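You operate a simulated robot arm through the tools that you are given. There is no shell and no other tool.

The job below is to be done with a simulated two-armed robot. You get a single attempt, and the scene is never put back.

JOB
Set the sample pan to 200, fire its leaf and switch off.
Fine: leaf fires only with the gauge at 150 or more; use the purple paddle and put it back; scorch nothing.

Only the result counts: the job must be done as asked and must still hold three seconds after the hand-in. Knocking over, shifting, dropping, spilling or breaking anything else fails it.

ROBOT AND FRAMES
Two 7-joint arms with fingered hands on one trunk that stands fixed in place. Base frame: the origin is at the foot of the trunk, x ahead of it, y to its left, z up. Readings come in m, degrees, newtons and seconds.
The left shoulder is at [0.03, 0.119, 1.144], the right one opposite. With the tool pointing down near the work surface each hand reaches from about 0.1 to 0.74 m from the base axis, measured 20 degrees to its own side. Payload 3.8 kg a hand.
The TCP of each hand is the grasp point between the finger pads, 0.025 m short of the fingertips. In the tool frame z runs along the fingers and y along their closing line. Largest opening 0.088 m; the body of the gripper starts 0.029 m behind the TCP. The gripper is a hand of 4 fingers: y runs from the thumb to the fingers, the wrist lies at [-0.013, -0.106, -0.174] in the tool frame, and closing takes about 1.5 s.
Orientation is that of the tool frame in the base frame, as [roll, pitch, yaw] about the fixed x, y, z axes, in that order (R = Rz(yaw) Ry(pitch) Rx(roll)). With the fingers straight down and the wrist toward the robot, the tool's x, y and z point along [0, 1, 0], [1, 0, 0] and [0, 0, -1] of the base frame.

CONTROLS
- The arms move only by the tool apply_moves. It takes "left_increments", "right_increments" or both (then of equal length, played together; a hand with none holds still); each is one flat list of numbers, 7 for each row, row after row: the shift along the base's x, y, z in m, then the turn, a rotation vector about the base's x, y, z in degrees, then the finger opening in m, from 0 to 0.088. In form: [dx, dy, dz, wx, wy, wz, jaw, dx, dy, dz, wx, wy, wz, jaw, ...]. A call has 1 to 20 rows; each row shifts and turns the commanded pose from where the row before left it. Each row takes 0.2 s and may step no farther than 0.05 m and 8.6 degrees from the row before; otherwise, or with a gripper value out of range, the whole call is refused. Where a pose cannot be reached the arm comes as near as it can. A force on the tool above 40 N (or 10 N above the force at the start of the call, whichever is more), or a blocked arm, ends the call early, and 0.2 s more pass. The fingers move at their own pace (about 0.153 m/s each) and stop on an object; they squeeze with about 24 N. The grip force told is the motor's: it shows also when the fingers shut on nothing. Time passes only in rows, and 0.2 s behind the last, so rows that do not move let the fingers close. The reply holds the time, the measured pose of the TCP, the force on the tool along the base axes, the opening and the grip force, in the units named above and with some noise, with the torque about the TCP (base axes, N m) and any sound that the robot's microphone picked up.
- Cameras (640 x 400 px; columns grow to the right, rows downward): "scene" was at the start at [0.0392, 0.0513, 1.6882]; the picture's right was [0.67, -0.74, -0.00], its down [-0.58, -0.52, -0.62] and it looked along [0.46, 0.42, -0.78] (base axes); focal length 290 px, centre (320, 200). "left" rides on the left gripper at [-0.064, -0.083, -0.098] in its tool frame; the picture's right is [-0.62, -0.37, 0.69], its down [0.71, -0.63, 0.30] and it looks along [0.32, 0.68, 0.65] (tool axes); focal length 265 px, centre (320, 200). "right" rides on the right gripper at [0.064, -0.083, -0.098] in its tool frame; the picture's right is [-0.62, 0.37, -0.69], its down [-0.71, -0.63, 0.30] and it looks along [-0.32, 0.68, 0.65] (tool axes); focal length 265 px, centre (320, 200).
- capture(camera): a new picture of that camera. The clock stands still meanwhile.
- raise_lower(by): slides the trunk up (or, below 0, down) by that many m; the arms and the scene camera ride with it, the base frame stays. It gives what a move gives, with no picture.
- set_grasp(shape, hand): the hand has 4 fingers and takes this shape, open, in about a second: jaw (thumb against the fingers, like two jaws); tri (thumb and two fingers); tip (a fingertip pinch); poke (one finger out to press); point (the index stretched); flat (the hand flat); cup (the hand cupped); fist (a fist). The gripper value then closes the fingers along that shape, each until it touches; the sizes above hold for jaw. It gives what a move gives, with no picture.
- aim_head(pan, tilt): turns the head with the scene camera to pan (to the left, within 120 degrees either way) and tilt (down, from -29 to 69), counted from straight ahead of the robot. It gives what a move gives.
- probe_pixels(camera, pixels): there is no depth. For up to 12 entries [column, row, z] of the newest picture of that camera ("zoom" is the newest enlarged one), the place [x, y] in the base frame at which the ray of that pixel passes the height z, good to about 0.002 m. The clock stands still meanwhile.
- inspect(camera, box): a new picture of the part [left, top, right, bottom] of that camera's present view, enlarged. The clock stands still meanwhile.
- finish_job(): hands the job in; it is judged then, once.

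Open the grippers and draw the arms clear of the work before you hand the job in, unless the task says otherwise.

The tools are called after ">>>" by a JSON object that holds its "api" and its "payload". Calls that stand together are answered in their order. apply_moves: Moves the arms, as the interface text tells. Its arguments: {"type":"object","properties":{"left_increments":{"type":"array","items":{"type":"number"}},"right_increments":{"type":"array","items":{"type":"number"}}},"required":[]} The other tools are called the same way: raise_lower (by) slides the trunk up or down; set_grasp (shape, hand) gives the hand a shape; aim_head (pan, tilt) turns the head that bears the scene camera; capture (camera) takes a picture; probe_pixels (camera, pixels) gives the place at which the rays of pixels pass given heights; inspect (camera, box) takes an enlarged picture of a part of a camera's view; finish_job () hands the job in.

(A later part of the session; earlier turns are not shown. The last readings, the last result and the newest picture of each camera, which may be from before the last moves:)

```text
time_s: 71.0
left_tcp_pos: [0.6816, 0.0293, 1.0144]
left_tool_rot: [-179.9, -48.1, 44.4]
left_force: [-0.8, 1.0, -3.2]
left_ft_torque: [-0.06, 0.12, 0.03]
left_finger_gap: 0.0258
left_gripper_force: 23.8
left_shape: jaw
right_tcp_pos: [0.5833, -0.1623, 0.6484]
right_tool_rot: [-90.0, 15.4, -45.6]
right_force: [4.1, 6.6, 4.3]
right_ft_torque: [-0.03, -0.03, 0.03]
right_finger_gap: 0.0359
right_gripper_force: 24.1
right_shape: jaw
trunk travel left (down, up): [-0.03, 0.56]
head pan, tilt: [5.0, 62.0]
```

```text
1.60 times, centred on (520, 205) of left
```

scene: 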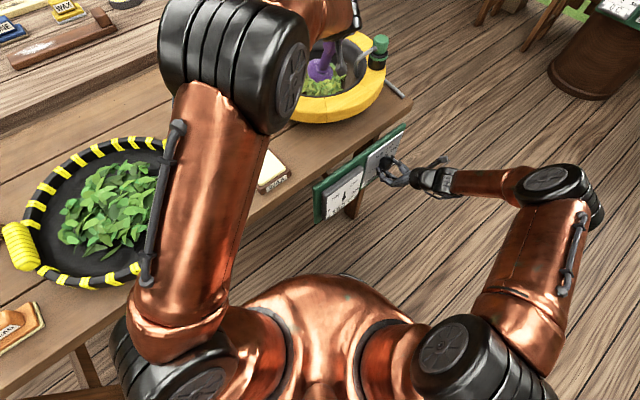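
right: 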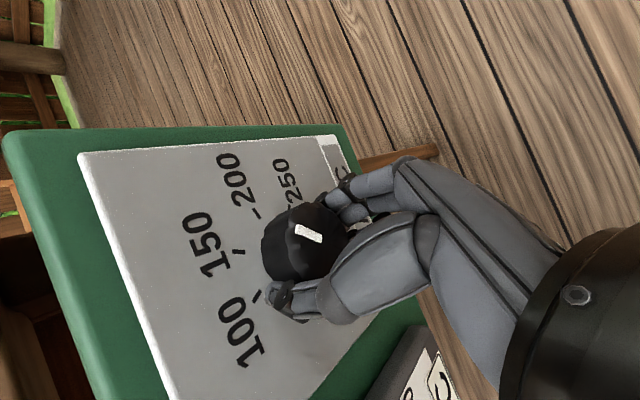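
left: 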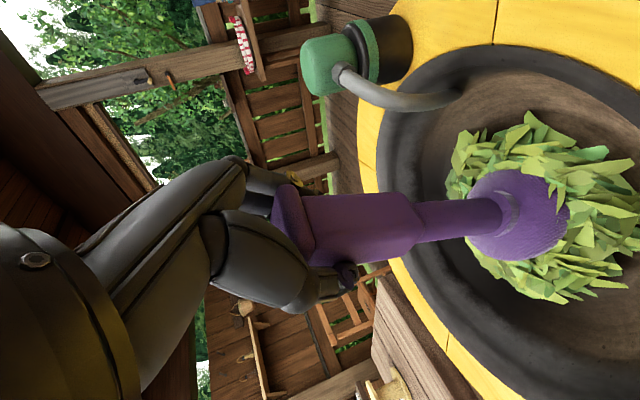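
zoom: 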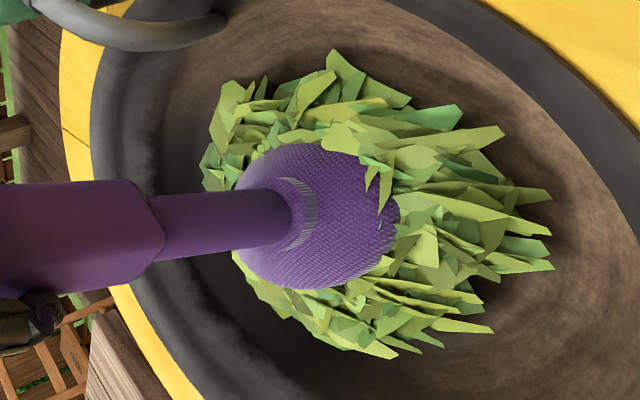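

The paddle head sits in the heap and the leaf still looks green. I stir faster with two larger revolutions.

>>> {"api": "apply_moves", "payload": {"left_increments": [-0.012, 0.024, 0.002, 0, 0, 0, 0.0, 0.0085, 0.0254, 0.001, 0, 0, 0, 0.0, 0.024, 0.012, 0, 0, 0, 0, 0.0, 0.0254, -0.0085, 0, 0, 0, 0, 0.0, 0.012, -0.024, 0, 0, 0, 0, 0.0, -0.0085, -0.0254, 0, 0, 0, 0, 0.0, -0.024, -0.012, 0, 0, 0, 0, 0.0, -0.0254, 0.0085, -0.001, 0, 0, 0, 0.0, -0.012, 0.024, 0, 0, 0, 0, 0.0, 0.0085, 0.0254, 0.001, 0, 0, 0, 0.0, 0.024, 0.012, 0, 0, 0, 0, 0.0, 0.0254, -0.0085, 0, 0, 0, 0, 0.0, 0.012, -0.024, 0, 0, 0, 0, 0.0, -0.0085, -0.0254, 0, 0, 0, 0, 0.0, -0.024, -0.012, 0, 0, 0, 0, 0.0, -0.0254, 0.0085, -0.001, 0, 0, 0, 0.0]}}

>>> {"api": "inspect", "payload": {"camera": "left", "box": [400, 80, 640, 330]}}

>>> {"api": "capture", "payload": {"camera": "scene"}}

>>> {"api": "inspect", "payload": {"camera": "scene", "box": [300, 140, 410, 225]}}

```text
time_s: 74.4
left_tcp_pos: [0.6819, 0.0285, 1.0167]
left_tool_rot: [-180.0, -48.0, 44.4]
left_force: [-0.1, -0.6, -0.2]
left_ft_torque: [-0.06, 0.05, 0.03]
left_finger_gap: 0.026
left_gripper_force: 23.6
left_shape: jaw
right_tcp_pos: [0.582, -0.1631, 0.6486]
right_tool_rot: [-89.9, 15.4, -45.6]
right_force: [2.1, 5.4, 5.2]
right_ft_torque: [-0.01, -0.03, 0.01]
right_finger_gap: 0.0358
right_gripper_force: 24.3
right_shape: jaw
trunk travel left (down, up): [-0.03, 0.56]
head pan, tilt: [5.0, 62.0]
```

```text
1.60 times, centred on (520, 205) of left
```

zoom: 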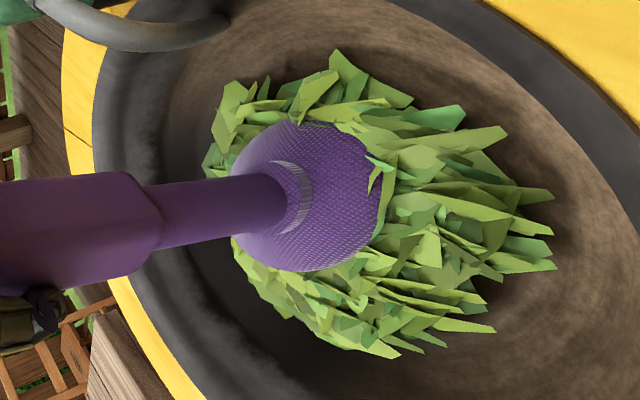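

```text
taken
```

scene: 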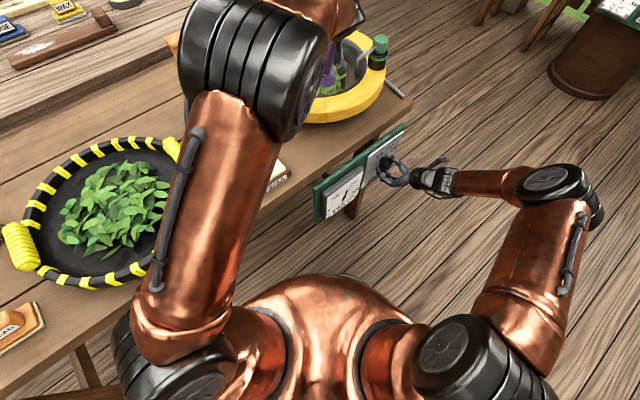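

```text
4.71 times, centred on (355, 182) of scene
```

zoom: 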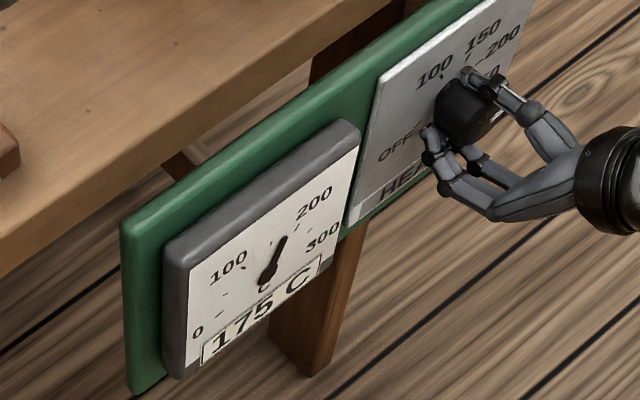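

Gauge reads 175 C and the leaf is turning a deeper green, so firing is progressing. I stir two more revolutions in the reverse direction.

>>> {"api": "apply_moves", "payload": {"left_increments": [0.0254, -0.0085, 0.001, 0, 0, 0, 0.0, 0.024, 0.012, 0, 0, 0, 0, 0.0, 0.0085, 0.0254, 0, 0, 0, 0, 0.0, -0.012, 0.024, 0, 0, 0, 0, 0.0, -0.0254, 0.0085, 0, 0, 0, 0, 0.0, -0.024, -0.012, 0, 0, 0, 0, 0.0, -0.0085, -0.0254, -0.001, 0, 0, 0, 0.0, 0.012, -0.024, 0, 0, 0, 0, 0.0, 0.0254, -0.0085, 0.001, 0, 0, 0, 0.0, 0.024, 0.012, 0, 0, 0, 0, 0.0, 0.0085, 0.0254, 0, 0, 0, 0, 0.0, -0.012, 0.024, 0, 0, 0, 0, 0.0, -0.0254, 0.0085, 0, 0, 0, 0, 0.0, -0.024, -0.012, 0, 0, 0, 0, 0.0, -0.0085, -0.0254, -0.001, 0, 0, 0, 0.0, 0.012, -0.024, 0, 0, 0, 0, 0.0]}}

>>> {"api": "inspect", "payload": {"camera": "left", "box": [400, 80, 640, 330]}}

>>> {"api": "capture", "payload": {"camera": "scene"}}

>>> {"api": "inspect", "payload": {"camera": "scene", "box": [300, 140, 410, 225]}}

```text
time_s: 77.8
left_tcp_pos: [0.6822, 0.0286, 1.0161]
left_tool_rot: [180.0, -47.9, 44.4]
left_force: [0.0, 0.3, -1.6]
left_ft_torque: [-0.03, 0.12, 0.01]
left_finger_gap: 0.0256
left_gripper_force: 23.9
left_shape: jaw
right_tcp_pos: [0.5831, -0.164, 0.6497]
right_tool_rot: [-89.9, 15.4, -45.4]
right_force: [2.2, 4.8, 3.7]
right_ft_torque: [-0.06, -0.03, 0.03]
right_finger_gap: 0.0361
right_gripper_force: 24.1
right_shape: jaw
trunk travel left (down, up): [-0.03, 0.56]
head pan, tilt: [5.0, 62.0]
```

```text
1.60 times, centred on (520, 205) of left
```

zoom: 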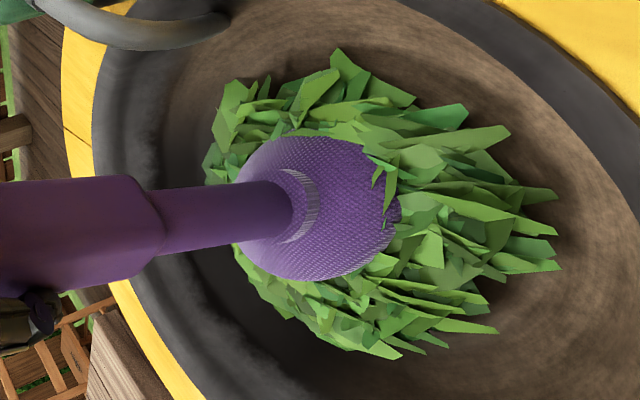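

```text
taken
```

scene: 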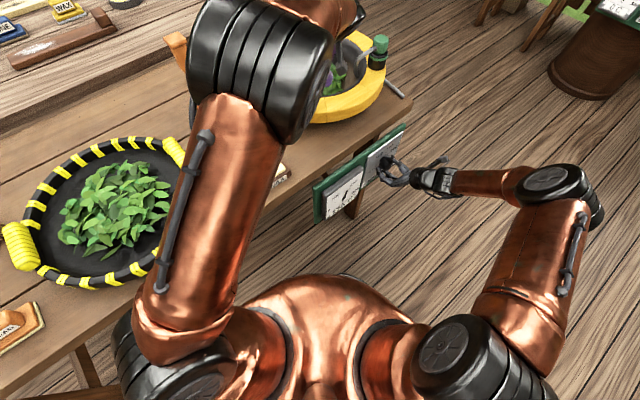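

```text
4.71 times, centred on (355, 182) of scene
```

zoom: 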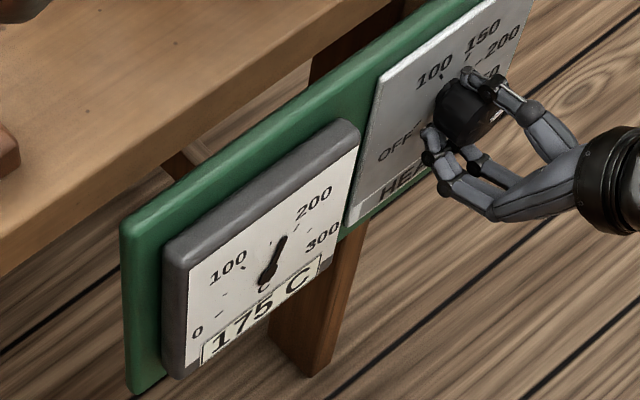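

The leaf has gone clearly greener; gauge 175 C. I do one more pair of revolutions and compare colour.

>>> {"api": "apply_moves", "payload": {"left_increments": [-0.012, 0.024, 0.001, 0, 0, 0, 0.0, 0.0085, 0.0254, 0.001, 0, 0, 0, 0.0, 0.024, 0.012, 0, 0, 0, 0, 0.0, 0.0254, -0.0085, 0, 0, 0, 0, 0.0, 0.012, -0.024, 0, 0, 0, 0, 0.0, -0.0085, -0.0254, 0, 0, 0, 0, 0.0, -0.024, -0.012, 0, 0, 0, 0, 0.0, -0.0254, 0.0085, -0.001, 0, 0, 0, 0.0, -0.012, 0.024, 0, 0, 0, 0, 0.0, 0.0085, 0.0254, 0.001, 0, 0, 0, 0.0, 0.024, 0.012, 0, 0, 0, 0, 0.0, 0.0254, -0.0085, 0, 0, 0, 0, 0.0, 0.012, -0.024, 0, 0, 0, 0, 0.0, -0.0085, -0.0254, 0, 0, 0, 0, 0.0, -0.024, -0.012, 0, 0, 0, 0, 0.0, -0.0254, 0.0085, -0.001, 0, 0, 0, 0.0]}}

>>> {"api": "inspect", "payload": {"camera": "left", "box": [400, 80, 640, 330]}}

>>> {"api": "inspect", "payload": {"camera": "scene", "box": [300, 140, 410, 225]}}

```text
time_s: 81.2
left_tcp_pos: [0.6822, 0.0306, 1.0187]
left_tool_rot: [-180.0, -48.0, 44.5]
left_force: [1.3, 0.3, -2.7]
left_ft_torque: [-0.05, 0.14, 0.02]
left_finger_gap: 0.0257
left_gripper_force: 23.6
left_shape: jaw
right_tcp_pos: [0.5827, -0.1641, 0.6494]
right_tool_rot: [-90.0, 15.4, -45.6]
right_force: [0.0, 3.4, 4.0]
right_ft_torque: [0.01, -0.05, 0.03]
right_finger_gap: 0.0361
right_gripper_force: 23.9
right_shape: jaw
trunk travel left (down, up): [-0.03, 0.56]
head pan, tilt: [5.0, 62.0]
```

```text
1.60 times, centred on (520, 205) of left
```

zoom: 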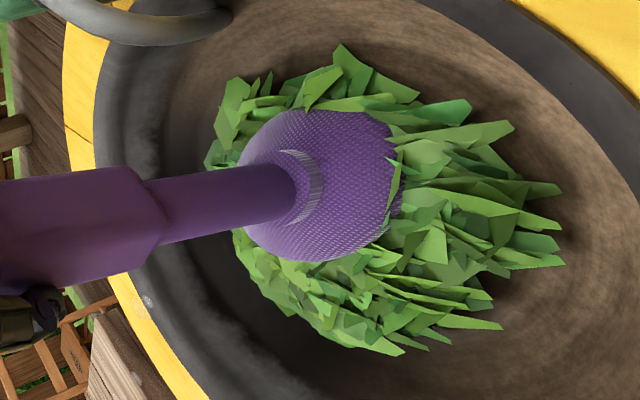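

```text
4.71 times, centred on (355, 182) of scene
```

zoom: 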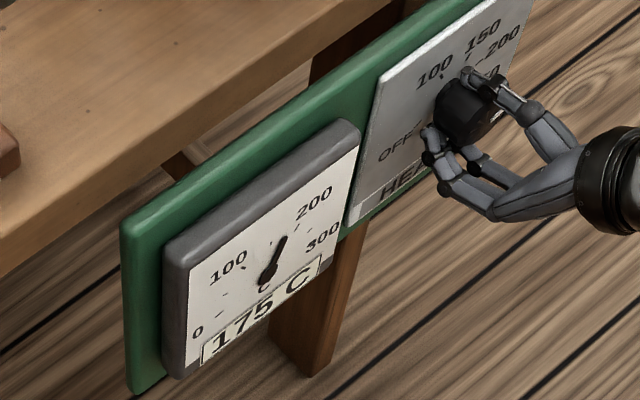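

The leaf colour has nearly stopped changing. The gauge still shows 175 C, so I zoom on the knob to verify the pointer against the 200 tick.

>>> {"api": "inspect", "payload": {"camera": "right", "box": [200, 120, 400, 340]}}

>>> {"api": "inspect", "payload": {"camera": "scene", "box": [310, 160, 370, 225]}}

```text
1.82 times, centred on (300, 230) of right
```

zoom: 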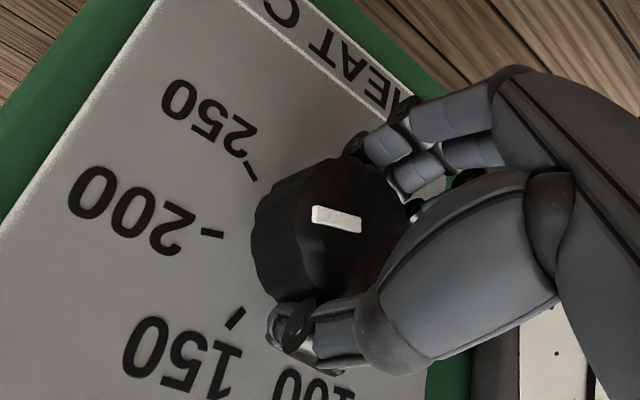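

```text
6.15 times, centred on (340, 192) of scene
```

zoom: 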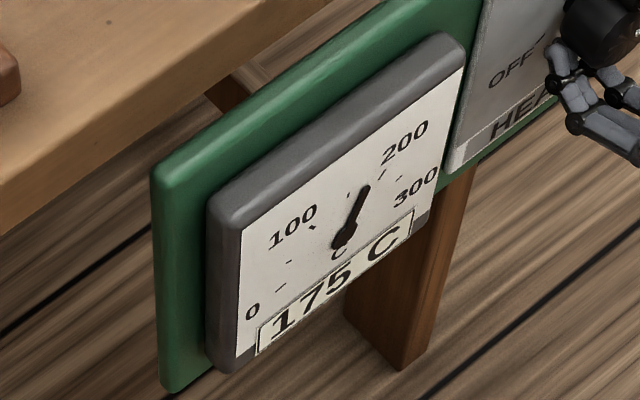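

Pointer computes to about 74° against the 200 tick at 75°, so the setting is right. I stir one more pair of revolutions to see whether leaf colour still changes and whether the gauge reaches 200.

>>> {"api": "apply_moves", "payload": {"left_increments": [0.0254, -0.0085, 0.0, 0, 0, 0, 0.0, 0.024, 0.012, 0, 0, 0, 0, 0.0, 0.0085, 0.0254, 0, 0, 0, 0, 0.0, -0.012, 0.024, 0, 0, 0, 0, 0.0, -0.0254, 0.0085, 0, 0, 0, 0, 0.0, -0.024, -0.012, 0, 0, 0, 0, 0.0, -0.0085, -0.0254, -0.001, 0, 0, 0, 0.0, 0.012, -0.024, 0, 0, 0, 0, 0.0, 0.0254, -0.0085, 0.001, 0, 0, 0, 0.0, 0.024, 0.012, 0, 0, 0, 0, 0.0, 0.0085, 0.0254, 0, 0, 0, 0, 0.0, -0.012, 0.024, 0, 0, 0, 0, 0.0, -0.0254, 0.0085, 0, 0, 0, 0, 0.0, -0.024, -0.012, 0, 0, 0, 0, 0.0, -0.0085, -0.0254, -0.001, 0, 0, 0, 0.0, 0.012, -0.024, -0.001, 0, 0, 0, 0.0]}}

>>> {"api": "inspect", "payload": {"camera": "left", "box": [400, 80, 640, 330]}}

>>> {"api": "inspect", "payload": {"camera": "scene", "box": [300, 140, 410, 225]}}

>>> {"api": "capture", "payload": {"camera": "left"}}

```text
time_s: 84.6
left_tcp_pos: [0.6816, 0.0293, 1.0165]
left_tool_rot: [-180.0, -48.0, 44.5]
left_force: [0.2, 1.2, -3.0]
left_ft_torque: [-0.03, 0.09, 0.03]
left_finger_gap: 0.0259
left_gripper_force: 23.7
left_shape: jaw
right_tcp_pos: [0.5826, -0.1638, 0.6483]
right_tool_rot: [-90.0, 15.3, -45.8]
right_force: [0.1, 4.3, 3.6]
right_ft_torque: [-0.01, -0.01, 0.03]
right_finger_gap: 0.0359
right_gripper_force: 23.6
right_shape: jaw
trunk travel left (down, up): [-0.03, 0.56]
head pan, tilt: [5.0, 62.0]
```

```text
1.60 times, centred on (520, 205) of left
```

zoom: 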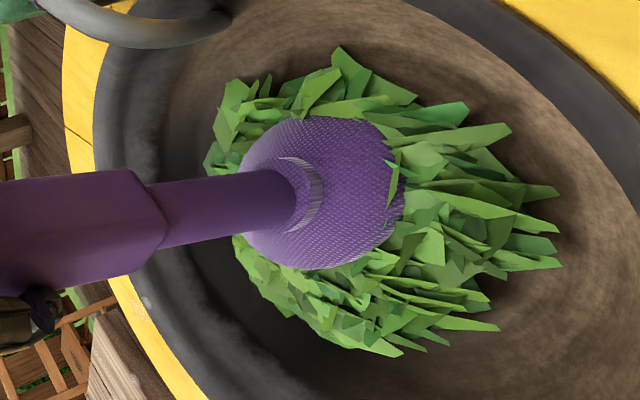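

```text
4.71 times, centred on (355, 182) of scene
```

zoom: 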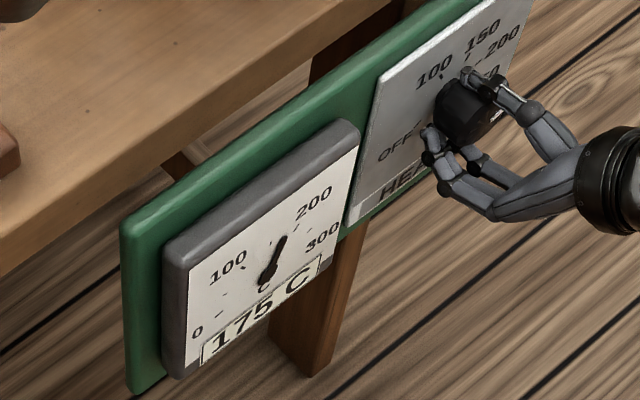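

```text
taken
```

left: 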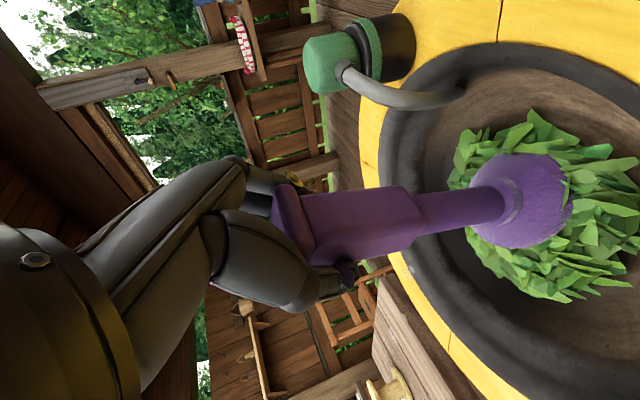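

Leaf colour has been constant since 81 s, so it is fired; the gauge is still at 175 C, approaching the 200 setting. I stir another ~2.4 s to see the gauge come up to 200 before switching off.

>>> {"api": "apply_moves", "payload": {"left_increments": [-0.012, 0.024, 0.001, 0, 0, 0, 0.0, 0.0085, 0.0254, 0.001, 0, 0, 0, 0.0, 0.024, 0.012, 0, 0, 0, 0, 0.0, 0.0254, -0.0085, 0, 0, 0, 0, 0.0, 0.012, -0.024, 0, 0, 0, 0, 0.0, -0.0085, -0.0254, 0, 0, 0, 0, 0.0, -0.024, -0.012, 0, 0, 0, 0, 0.0, -0.0254, 0.0085, -0.001, 0, 0, 0, 0.0, -0.012, 0.024, 0, 0, 0, 0, 0.0, 0.0085, 0.0254, 0.001, 0, 0, 0, 0.0, 0.024, 0.012, 0, 0, 0, 0, 0.0, 0.0254, -0.0085, 0, 0, 0, 0, 0.0]}}

>>> {"api": "inspect", "payload": {"camera": "scene", "box": [300, 140, 410, 225]}}

>>> {"api": "capture", "payload": {"camera": "left"}}

```text
time_s: 87.2
left_tcp_pos: [0.727, 0.0831, 1.0167]
left_tool_rot: [-179.8, -47.9, 44.4]
left_force: [-1.1, -0.6, -2.3]
left_ft_torque: [-0.06, 0.22, -0.01]
left_finger_gap: 0.0257
left_gripper_force: 24.1
left_shape: jaw
right_tcp_pos: [0.5837, -0.1636, 0.6478]
right_tool_rot: [-90.0, 15.4, -45.8]
right_force: [1.2, 3.7, 2.5]
right_ft_torque: [-0.07, -0.02, 0.05]
right_finger_gap: 0.0358
right_gripper_force: 24.1
right_shape: jaw
trunk travel left (down, up): [-0.03, 0.56]
head pan, tilt: [5.0, 62.0]
```

```text
4.71 times, centred on (355, 182) of scene
```

zoom: 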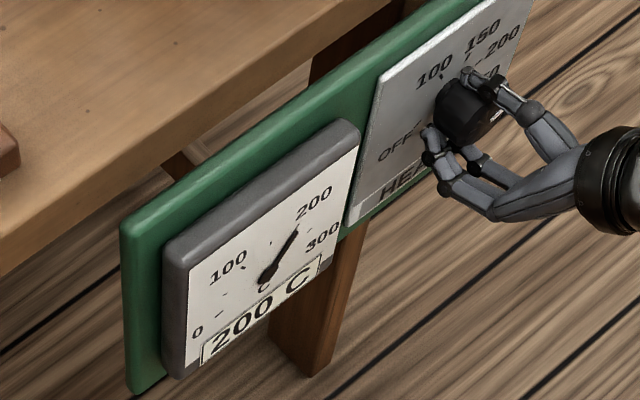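

```text
taken
```

left: 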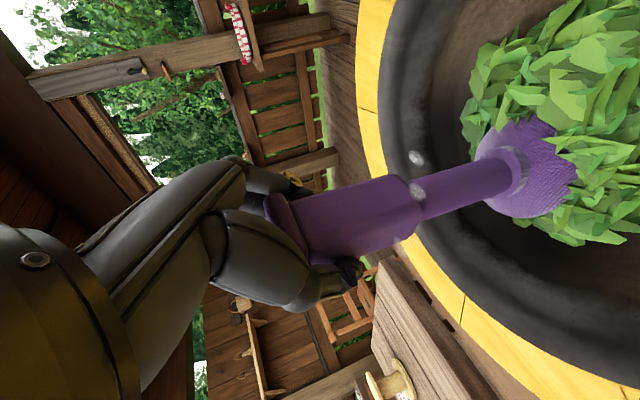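

Gauge reads 200 C and the leaf is green. Now I switch off: the right hand turns the knob counterclockwise 128° while the left keeps stirring.

>>> {"api": "apply_moves", "payload": {"left_increments": [0.012, -0.024, 0, 0, 0, 0, 0.0, -0.0085, -0.0254, 0, 0, 0, 0, 0.0, -0.024, -0.012, 0, 0, 0, 0, 0.0, -0.0254, 0.0085, 0, 0, 0, 0, 0.0, -0.012, 0.024, 0, 0, 0, 0, 0.0, 0.0085, 0.0254, 0, 0, 0, 0, 0.0, 0.024, 0.012, 0, 0, 0, 0, 0.0, 0.0254, -0.0085, 0, 0, 0, 0, 0.0, 0.012, -0.024, 0, 0, 0, 0, 0.0, -0.0085, -0.0254, 0, 0, 0, 0, 0.0, -0.024, -0.012, 0, 0, 0, 0, 0.0, -0.0254, 0.0085, 0, 0, 0, 0, 0.0, -0.012, 0.024, 0, 0, 0, 0, 0.0, 0.0085, 0.0254, 0, 0, 0, 0, 0.0, 0.024, 0.012, 0, 0, 0, 0, 0.0, 0.0254, -0.0085, 0, 0, 0, 0, 0.0], "right_increments": [0, 0, 0, -5.71, -5.6, 0, 0.0, 0, 0, 0, -5.71, -5.6, 0, 0.0, 0, 0, 0, -5.71, -5.6, 0, 0.0, 0, 0, 0, -5.71, -5.6, 0, 0.0, 0, 0, 0, -5.71, -5.6, 0, 0.0, 0, 0, 0, -5.71, -5.6, 0, 0.0, 0, 0, 0, -5.71, -5.6, 0, 0.0, 0, 0, 0, -5.71, -5.6, 0, 0.0, 0, 0, 0, -5.71, -5.6, 0, 0.0, 0, 0, 0, -5.71, -5.6, 0, 0.0, 0, 0, 0, -5.71, -5.6, 0, 0.0, 0, 0, 0, -5.71, -5.6, 0, 0.0, 0, 0, 0, -5.71, -5.6, 0, 0.0, 0, 0, 0, -5.71, -5.6, 0, 0.0, 0, 0, 0, -5.71, -5.6, 0, 0.0, 0, 0, 0, -5.71, -5.6, 0, 0.0]}}

>>> {"api": "capture", "payload": {"camera": "right"}}

>>> {"api": "capture", "payload": {"camera": "scene"}}

>>> {"api": "inspect", "payload": {"camera": "scene", "box": [300, 140, 410, 225]}}

>>> {"api": "capture", "payload": {"camera": "left"}}

```text
time_s: 90.6
left_tcp_pos: [0.7294, 0.0825, 1.0177]
left_tool_rot: [-179.7, -47.9, 44.2]
left_force: [-0.8, -0.7, -2.6]
left_ft_torque: [0.0, 0.22, 0.01]
left_finger_gap: 0.0255
left_gripper_force: 23.9
left_shape: jaw
right_tcp_pos: [0.5832, -0.1655, 0.6489]
right_tool_rot: [89.8, -67.3, 134.7]
right_force: [10.6, -5.0, -0.7]
right_ft_torque: [0.09, -0.01, -0.3]
right_finger_gap: 0.0354
right_gripper_force: 23.6
right_shape: jaw
trunk travel left (down, up): [-0.03, 0.56]
head pan, tilt: [5.0, 62.0]
```

```text
taken
```

right: 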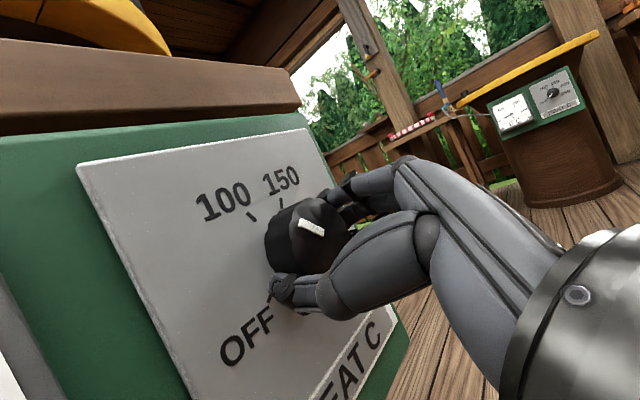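

```text
taken
```

scene: 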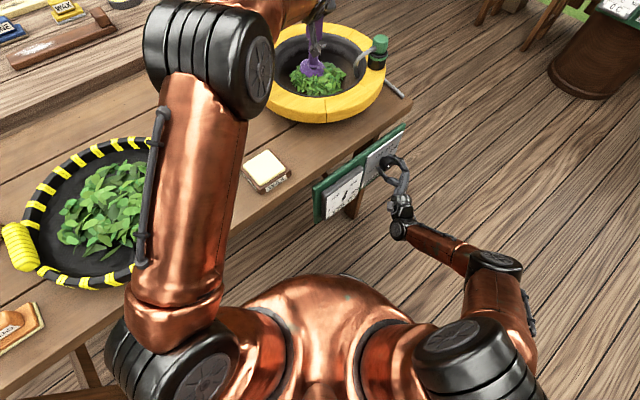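

```text
4.71 times, centred on (355, 182) of scene
```

zoom: 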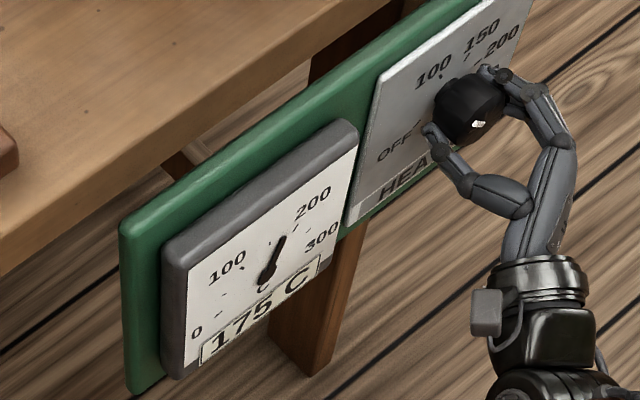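

```text
taken
```

left: 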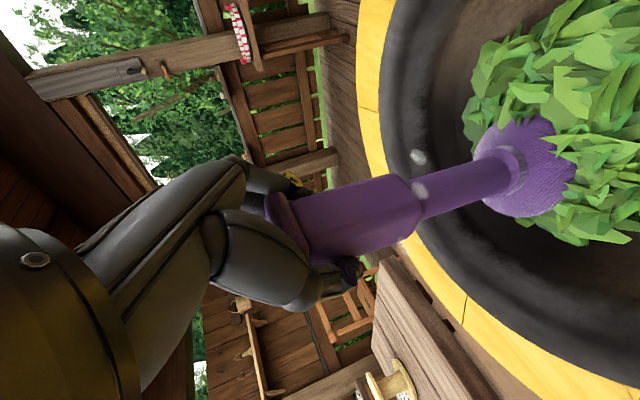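

The knob turned with the hand (mark fixed between fingers), gauge falling to 175 C. I open the right hand, roll it back 80° around the knob and re-close, while stirring continues.

>>> {"api": "apply_moves", "payload": {"left_increments": [0.012, -0.024, 0, 0, 0, 0, 0.0, -0.0085, -0.0254, 0, 0, 0, 0, 0.0, -0.024, -0.012, 0, 0, 0, 0, 0.0, -0.0254, 0.0085, 0, 0, 0, 0, 0.0, -0.012, 0.024, 0, 0, 0, 0, 0.0, 0.0085, 0.0254, 0, 0, 0, 0, 0.0, 0.024, 0.012, 0, 0, 0, 0, 0.0, 0.0254, -0.0085, 0, 0, 0, 0, 0.0, 0.012, -0.024, 0, 0, 0, 0, 0.0, -0.0085, -0.0254, 0, 0, 0, 0, 0.0, -0.024, -0.012, 0, 0, 0, 0, 0.0, -0.0254, 0.0085, 0, 0, 0, 0, 0.0, -0.012, 0.024, 0, 0, 0, 0, 0.0, 0.0085, 0.0254, 0, 0, 0, 0, 0.0, 0.024, 0.012, 0, 0, 0, 0, 0.0, 0.0254, -0.0085, 0, 0, 0, 0, 0.0, 0.012, -0.024, 0, 0, 0, 0, 0.0, -0.0085, -0.0254, 0, 0, 0, 0, 0.0, -0.024, -0.012, 0, 0, 0, 0, 0.0, -0.0254, 0.0085, 0, 0, 0, 0, 0.0], "right_increments": [0, 0, 0, 0, 0, 0, 0.088, 0, 0, 0, 0, 0, 0, 0.088, 0, 0, 0, 0, 0, 0, 0.088, 0, 0, 0, 0, 0, 0, 0.088, 0, 0, 0, 5.71, 5.6, 0, 0.088, 0, 0, 0, 5.71, 5.6, 0, 0.088, 0, 0, 0, 5.71, 5.6, 0, 0.088, 0, 0, 0, 5.71, 5.6, 0, 0.088, 0, 0, 0, 5.71, 5.6, 0, 0.088, 0, 0, 0, 5.71, 5.6, 0, 0.088, 0, 0, 0, 5.71, 5.6, 0, 0.088, 0, 0, 0, 5.71, 5.6, 0, 0.088, 0, 0, 0, 5.71, 5.6, 0, 0.088, 0, 0, 0, 5.71, 5.6, 0, 0.088, 0, 0, 0, 0, 0, 0, 0.0, 0, 0, 0, 0, 0, 0, 0.0, 0, 0, 0, 0, 0, 0, 0.0, 0, 0, 0, 0, 0, 0, 0.0, 0, 0, 0, 0, 0, 0, 0.0, 0, 0, 0, 0, 0, 0, 0.0]}}

>>> {"api": "capture", "payload": {"camera": "right"}}

>>> {"api": "inspect", "payload": {"camera": "scene", "box": [300, 140, 410, 225]}}

>>> {"api": "capture", "payload": {"camera": "left"}}

```text
time_s: 94.8
left_tcp_pos: [0.6797, 0.029, 1.018]
left_tool_rot: [180.0, -47.9, 44.5]
left_force: [-0.7, -0.3, -3.2]
left_ft_torque: [-0.05, 0.15, 0.02]
left_finger_gap: 0.0254
left_gripper_force: 24.8
left_shape: jaw
right_tcp_pos: [0.5833, -0.1626, 0.6484]
right_tool_rot: [-90.0, -32.4, -45.4]
right_force: [-3.1, 2.7, 1.4]
right_ft_torque: [0.01, -0.02, 0.06]
right_finger_gap: 0.0369
right_gripper_force: 23.5
right_shape: jaw
trunk travel left (down, up): [-0.03, 0.56]
head pan, tilt: [5.0, 62.0]
```

```text
taken
```

right: 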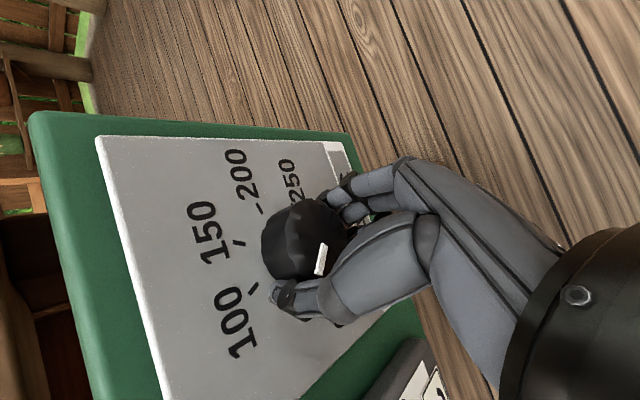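

```text
4.71 times, centred on (355, 182) of scene
```

zoom: 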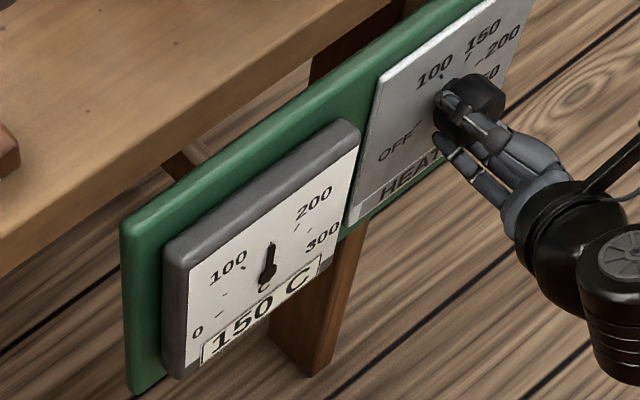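

```text
taken
```

left: 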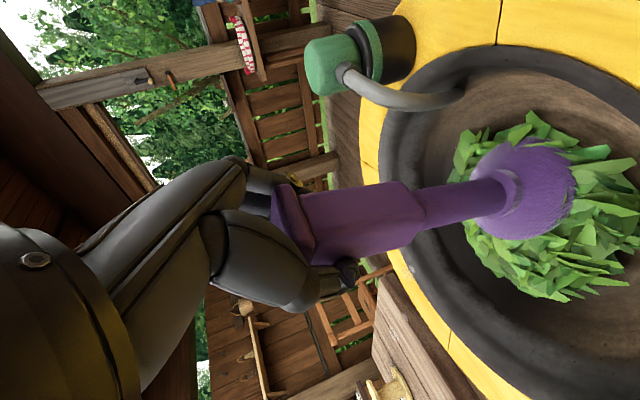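

Regripped at roll 147.6°, gauge down to 150 C. I turn the knob counterclockwise 72° more toward OFF with the stirring continuing.

>>> {"api": "apply_moves", "payload": {"left_increments": [-0.012, 0.024, 0, 0, 0, 0, 0.0, 0.0085, 0.0254, 0, 0, 0, 0, 0.0, 0.024, 0.012, 0, 0, 0, 0, 0.0, 0.0254, -0.0085, 0, 0, 0, 0, 0.0, 0.012, -0.024, 0, 0, 0, 0, 0.0, -0.0085, -0.0254, 0, 0, 0, 0, 0.0, -0.024, -0.012, 0, 0, 0, 0, 0.0, -0.0254, 0.0085, 0, 0, 0, 0, 0.0, -0.012, 0.024, 0, 0, 0, 0, 0.0], "right_increments": [0, 0, 0, -5.71, -5.6, 0, 0.0, 0, 0, 0, -5.71, -5.6, 0, 0.0, 0, 0, 0, -5.71, -5.6, 0, 0.0, 0, 0, 0, -5.71, -5.6, 0, 0.0, 0, 0, 0, -5.71, -5.6, 0, 0.0, 0, 0, 0, -5.71, -5.6, 0, 0.0, 0, 0, 0, -5.71, -5.6, 0, 0.0, 0, 0, 0, -5.71, -5.6, 0, 0.0, 0, 0, 0, -5.71, -5.6, 0, 0.0]}}

>>> {"api": "capture", "payload": {"camera": "right"}}

>>> {"api": "inspect", "payload": {"camera": "right", "box": [200, 170, 400, 370]}}

>>> {"api": "inspect", "payload": {"camera": "scene", "box": [300, 140, 410, 225]}}

```text
time_s: 96.8
left_tcp_pos: [0.6689, 0.0534, 1.0185]
left_tool_rot: [-179.8, -48.0, 44.3]
left_force: [0.4, -0.5, -3.2]
left_ft_torque: [-0.09, 0.1, -0.01]
left_finger_gap: 0.0252
left_gripper_force: 23.6
left_shape: jaw
right_tcp_pos: [0.5836, -0.1654, 0.6478]
right_tool_rot: [89.9, -75.5, 134.5]
right_force: [6.8, -2.4, -2.7]
right_ft_torque: [-0.02, 0.08, -0.21]
right_finger_gap: 0.0367
right_gripper_force: 24.1
right_shape: jaw
trunk travel left (down, up): [-0.03, 0.56]
head pan, tilt: [5.0, 62.0]
```

```text
taken
```

right: 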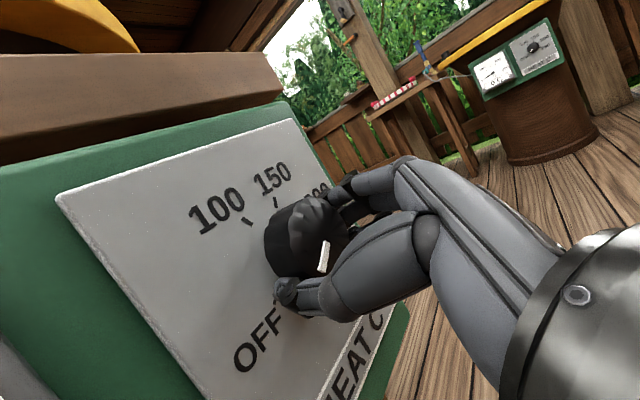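

```text
2.00 times, centred on (300, 270) of right
```

zoom: 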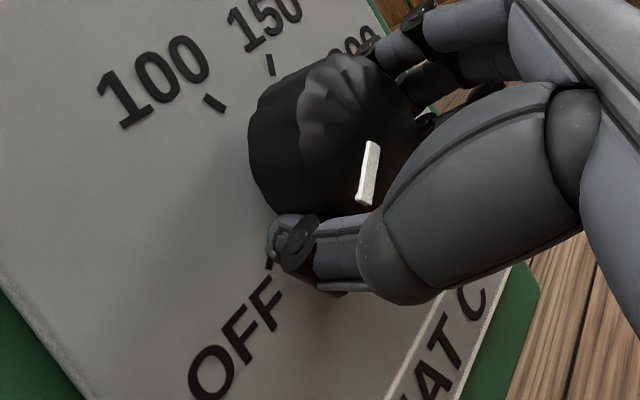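

```text
4.71 times, centred on (355, 182) of scene
```

zoom: 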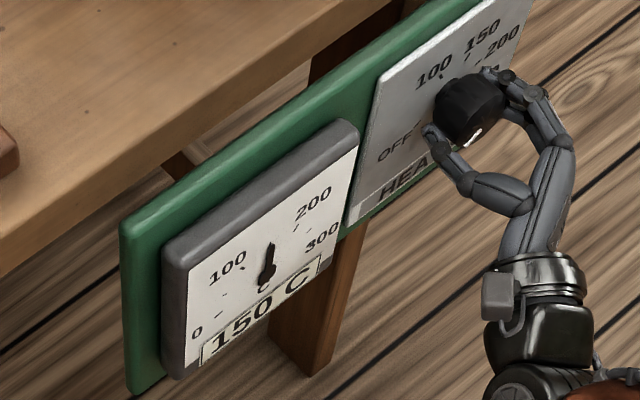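

The pointer computes to about -119° (OFF is about -125°). I turn 8° further and open the right hand, stirring on.

>>> {"api": "apply_moves", "payload": {"left_increments": [0.0085, 0.0254, 0, 0, 0, 0, 0.0, 0.024, 0.012, 0, 0, 0, 0, 0.0, 0.0254, -0.0085, 0, 0, 0, 0, 0.0, 0.012, -0.024, 0, 0, 0, 0, 0.0, -0.0085, -0.0254, 0, 0, 0, 0, 0.0, -0.024, -0.012, 0, 0, 0, 0, 0.0], "right_increments": [0, 0, 0, -5.71, -5.6, 0, 0.0, 0, 0, 0, 0, 0, 0, 0.0, 0, 0, 0, 0, 0, 0, 0.088, 0, 0, 0, 0, 0, 0, 0.088, 0, 0, 0, 0, 0, 0, 0.088, 0, 0, 0, 0, 0, 0, 0.088]}}

>>> {"api": "inspect", "payload": {"camera": "right", "box": [200, 170, 400, 370]}}

>>> {"api": "inspect", "payload": {"camera": "scene", "box": [300, 140, 410, 225]}}

```text
time_s: 98.2
left_tcp_pos: [0.7063, 0.0201, 1.0174]
left_tool_rot: [-180.0, -47.9, 44.4]
left_force: [-0.3, -0.4, -2.9]
left_ft_torque: [-0.12, 0.18, -0.01]
left_finger_gap: 0.0252
left_gripper_force: 23.5
left_shape: jaw
right_tcp_pos: [0.5822, -0.1648, 0.6495]
right_tool_rot: [90.0, -67.4, 134.5]
right_force: [-0.6, -0.3, 0.3]
right_ft_torque: [-0.01, -0.04, 0.02]
right_finger_gap: 0.0877
right_gripper_force: 0.1
right_shape: jaw
trunk travel left (down, up): [-0.03, 0.56]
head pan, tilt: [5.0, 62.0]
```

```text
2.00 times, centred on (300, 270) of right
```

zoom: 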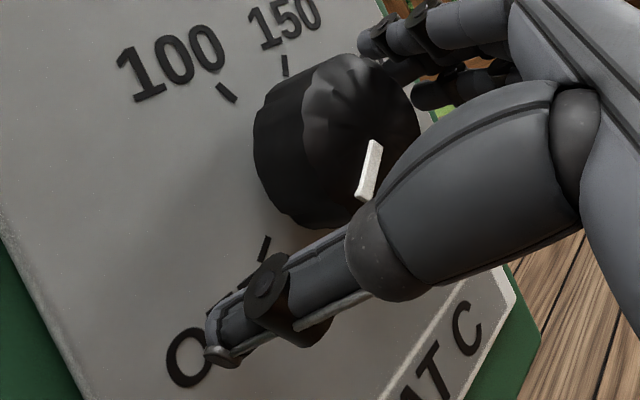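

```text
4.71 times, centred on (355, 182) of scene
```

zoom: 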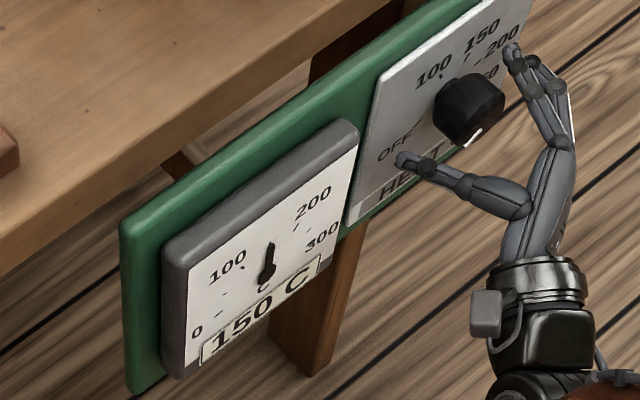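

The pointer computes to about -127°, i.e. OFF as at the start; gauge 150 C and falling. I retreat the right hand and keep stirring while the pan cools.

>>> {"api": "apply_moves", "payload": {"left_increments": [-0.0254, 0.0085, 0, 0, 0, 0, 0.0, -0.012, 0.024, 0, 0, 0, 0, 0.0, 0.0085, 0.0254, 0, 0, 0, 0, 0.0, 0.024, 0.012, 0, 0, 0, 0, 0.0, 0.0254, -0.0085, 0, 0, 0, 0, 0.0, 0.012, -0.024, 0, 0, 0, 0, 0.0, -0.0085, -0.0254, 0, 0, 0, 0, 0.0, -0.024, -0.012, 0, 0, 0, 0, 0.0, -0.0254, 0.0085, 0, 0, 0, 0, 0.0, -0.012, 0.024, 0, 0, 0, 0, 0.0, 0.0085, 0.0254, 0, 0, 0, 0, 0.0, 0.024, 0.012, 0, 0, 0, 0, 0.0, 0.0254, -0.0085, 0, 0, 0, 0, 0.0, 0.012, -0.024, 0, 0, 0, 0, 0.0, -0.0085, -0.0254, 0, 0, 0, 0, 0.0, -0.024, -0.012, 0, 0, 0, 0, 0.0], "right_increments": [-0.0143, -0.014, 0, 0, 0, 0, 0.088, -0.0214, -0.021, 0, 0, 0, 0, 0.088, -0.0214, -0.021, 0, 0, 0, 0, 0.088, -0.0214, -0.021, 0, 0, 0, 0, 0.088, 0, 0, 0, 0, 0, 0, 0.088, 0, 0, 0, 0, 0, 0, 0.088, 0, 0, 0, 0, 0, 0, 0.088, 0, 0, 0, 0, 0, 0, 0.088, 0, 0, 0, 0, 0, 0, 0.088, 0, 0, 0, 0, 0, 0, 0.088, 0, 0, 0, 0, 0, 0, 0.088, 0, 0, 0, 0, 0, 0, 0.088, 0, 0, 0, 0, 0, 0, 0.088, 0, 0, 0, 0, 0, 0, 0.088, 0, 0, 0, 0, 0, 0, 0.088, 0, 0, 0, 0, 0, 0, 0.088]}}

>>> {"api": "capture", "payload": {"camera": "right"}}

>>> {"api": "capture", "payload": {"camera": "scene"}}

>>> {"api": "inspect", "payload": {"camera": "scene", "box": [300, 120, 420, 225]}}

>>> {"api": "capture", "payload": {"camera": "left"}}

```text
time_s: 101.6
left_tcp_pos: [0.7051, 0.0213, 1.0172]
left_tool_rot: [180.0, -48.0, 44.5]
left_force: [-0.1, -1.0, -0.5]
left_ft_torque: [-0.03, 0.01, -0.03]
left_finger_gap: 0.0252
left_gripper_force: 23.7
left_shape: jaw
right_tcp_pos: [0.5053, -0.2405, 0.6475]
right_tool_rot: [89.9, -67.5, 134.6]
right_force: [1.1, 0.7, 0.0]
right_ft_torque: [-0.03, 0.03, 0.03]
right_finger_gap: 0.0877
right_gripper_force: 0.1
right_shape: jaw
trunk travel left (down, up): [-0.03, 0.56]
head pan, tilt: [5.0, 62.0]
```

```text
taken
```

right: 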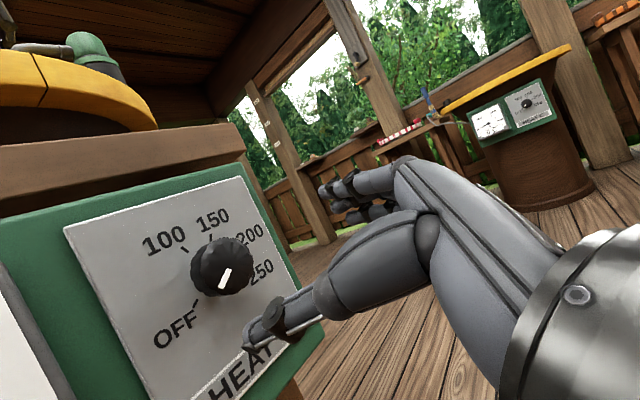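

```text
taken
```

scene: 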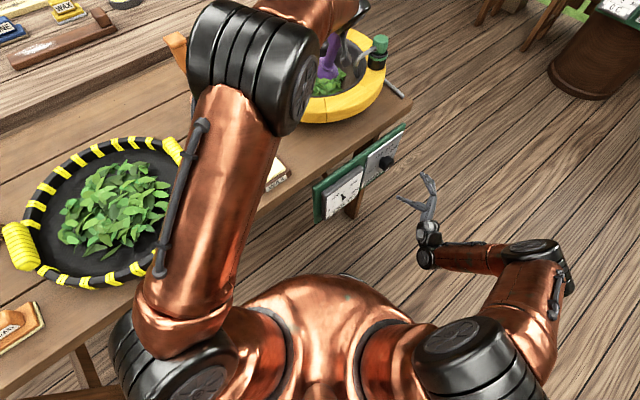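

```text
3.81 times, centred on (360, 172) of scene
```

zoom: 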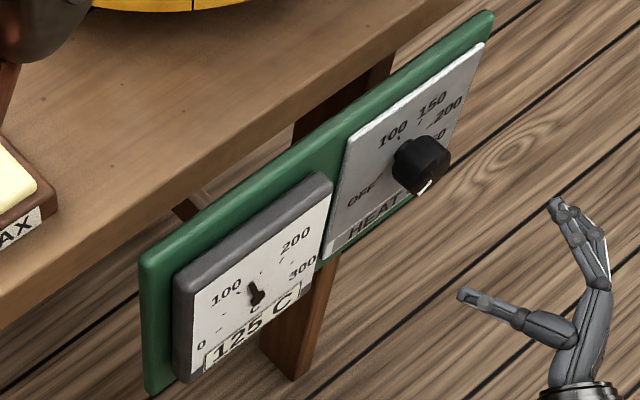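

```text
taken
```

left: 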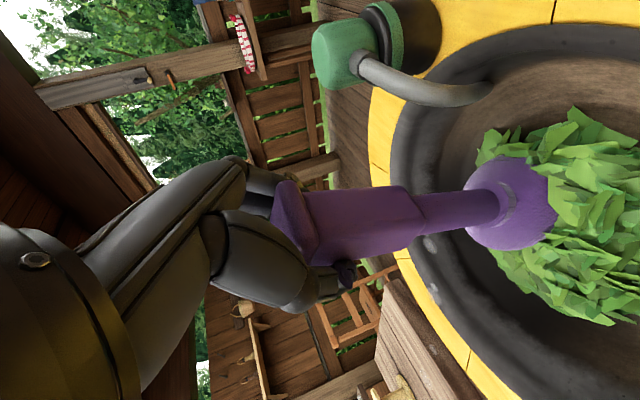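

Gauge reads 125 C and falling with the knob at OFF. I zoom once more to verify the pointer before putting the paddle back.

>>> {"api": "inspect", "payload": {"camera": "right", "box": [130, 180, 310, 370]}}

>>> {"api": "inspect", "payload": {"camera": "left", "box": [380, 60, 640, 360]}}

```text
2.11 times, centred on (220, 275) of right
```

zoom: 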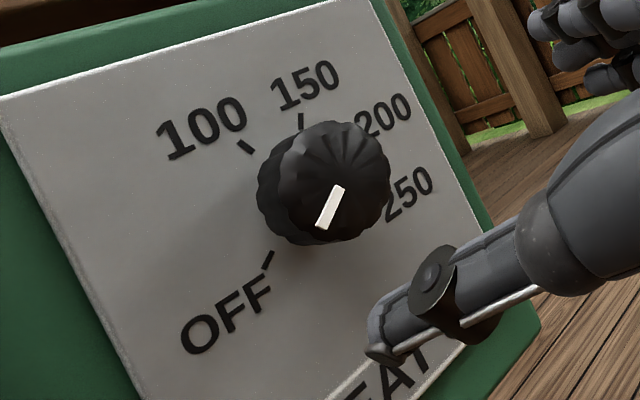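

```text
1.33 times, centred on (510, 210) of left
```

zoom: 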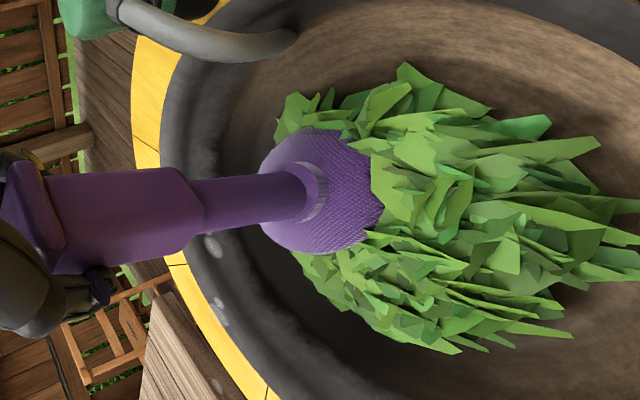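

The pointer line is parallel to the OFF tick, so the knob is off. I now lift the paddle out over the near-left side of the pan and look at how it hangs in the grip.

>>> {"api": "apply_moves", "payload": {"left_increments": [-0.0077, 0.0262, 0.004, 0, 0, 0, 0.0, -0.0077, 0.0262, 0.004, 0, 0, 0, 0.0, -0.0077, 0.0262, 0.005, 0, 0, 0, 0.0, 0, 0, 0.02, 0, 0, 0, 0.0, 0, 0, 0.022, 0, 0, 0, 0.0, 0, 0, 0.025, 0, 0, 0, 0.0, -0.0212, 0.028, 0, 0, 0, 0, 0.0, -0.0212, 0.028, 0, 0, 0, 0, 0.0, -0.0212, 0.028, 0, 0, 0, 0, 0.0, 0, 0, 0, 0, 0, 0, 0.0]}}

>>> {"api": "capture", "payload": {"camera": "left"}}

>>> {"api": "capture", "payload": {"camera": "scene"}}

>>> {"api": "inspect", "payload": {"camera": "scene", "box": [200, 0, 420, 140]}}

```text
time_s: 103.8
left_tcp_pos: [0.6224, 0.1838, 1.0967]
left_tool_rot: [-179.9, -48.0, 44.3]
left_force: [-0.1, -0.6, -4.2]
left_ft_torque: [-0.1, 0.07, 0.0]
left_finger_gap: 0.0253
left_gripper_force: 23.9
left_shape: jaw
right_tcp_pos: [0.5044, -0.2395, 0.6487]
right_tool_rot: [89.8, -67.6, 134.6]
right_force: [-0.7, -0.2, -0.4]
right_ft_torque: [0.02, 0.01, 0.04]
right_finger_gap: 0.0874
right_gripper_force: 0.0
right_shape: jaw
trunk travel left (down, up): [-0.03, 0.56]
head pan, tilt: [5.0, 62.0]
```

```text
taken
```

left: 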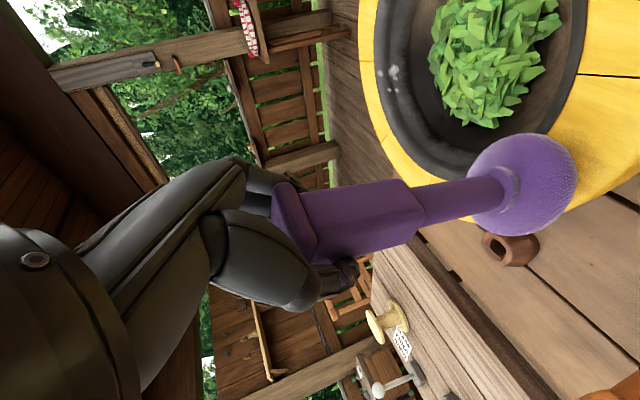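

```text
taken
```

scene: 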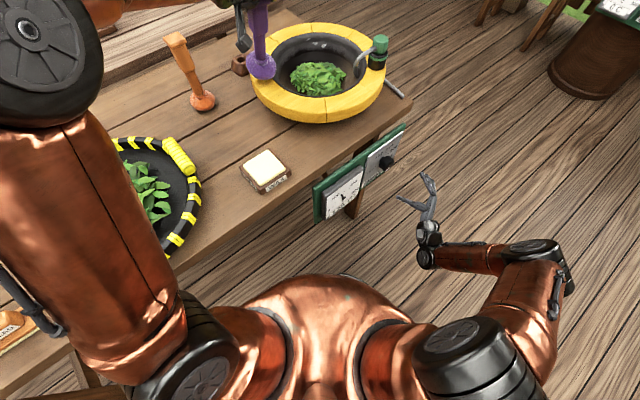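

```text
2.86 times, centred on (310, 70) of scene
```

zoom: 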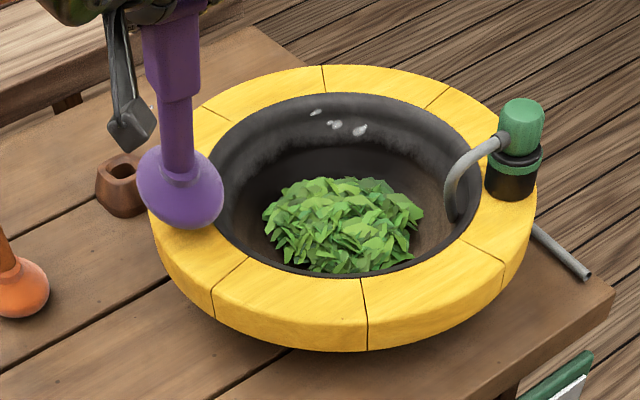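

The paddle hangs about 10° head-forward in the grip (head at (523,187) instead of (528,160) for vertical). I carry it back above its spot and rotate the hand -10° about the closing axis to make it upright.

>>> {"api": "apply_moves", "payload": {"left_increments": [-0.0295, 0.0329, 0, 0, 0, 0, 0.0, -0.0295, 0.0329, 0, 0, 0, 0, 0.0, -0.0295, 0.0329, 0, 0, 0, 0, 0.0, 0, 0, 0, -3.5, 3.57, 0, 0.0, 0, 0, 0, -3.5, 3.57, 0, 0.0, 0, 0, 0, 0, 0, 0, 0.0]}}

>>> {"api": "capture", "payload": {"camera": "left"}}

>>> {"api": "capture", "payload": {"camera": "scene"}}

>>> {"api": "inspect", "payload": {"camera": "scene", "box": [150, 0, 310, 140]}}

```text
time_s: 105.2
left_tcp_pos: [0.5333, 0.2819, 1.0979]
left_tool_rot: [179.9, -37.9, 44.4]
left_force: [0.3, -0.2, -3.9]
left_ft_torque: [-0.02, 0.06, -0.04]
left_finger_gap: 0.0251
left_gripper_force: 23.8
left_shape: jaw
right_tcp_pos: [0.5052, -0.24, 0.6475]
right_tool_rot: [90.1, -67.5, 134.4]
right_force: [-0.5, -0.3, 0.2]
right_ft_torque: [-0.01, 0.01, 0.06]
right_finger_gap: 0.0874
right_gripper_force: 0.0
right_shape: jaw
trunk travel left (down, up): [-0.03, 0.56]
head pan, tilt: [5.0, 62.0]
```

```text
taken
```

left: 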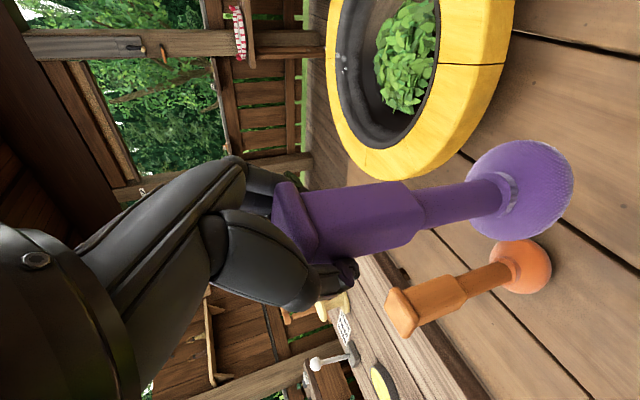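

```text
taken
```

scene: 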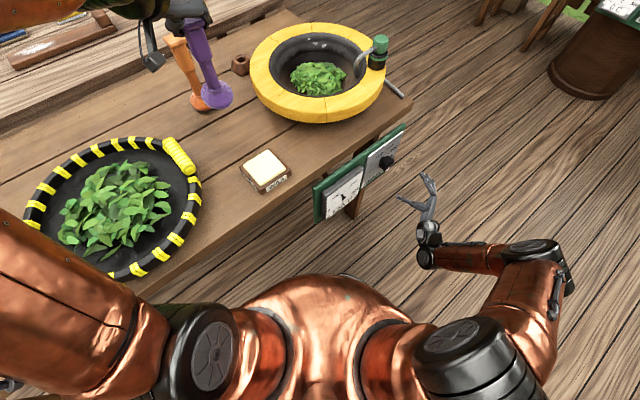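

```text
2.86 times, centred on (230, 70) of scene
```

zoom: 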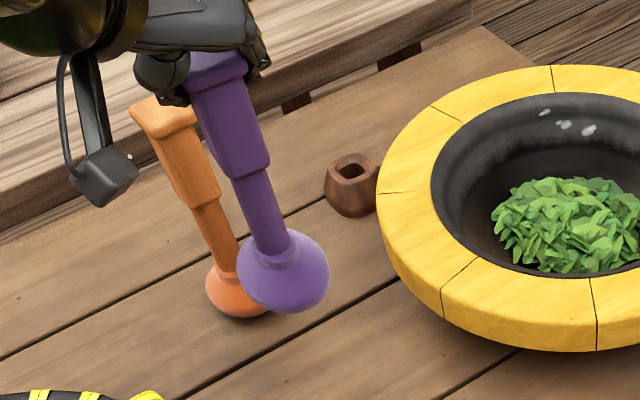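

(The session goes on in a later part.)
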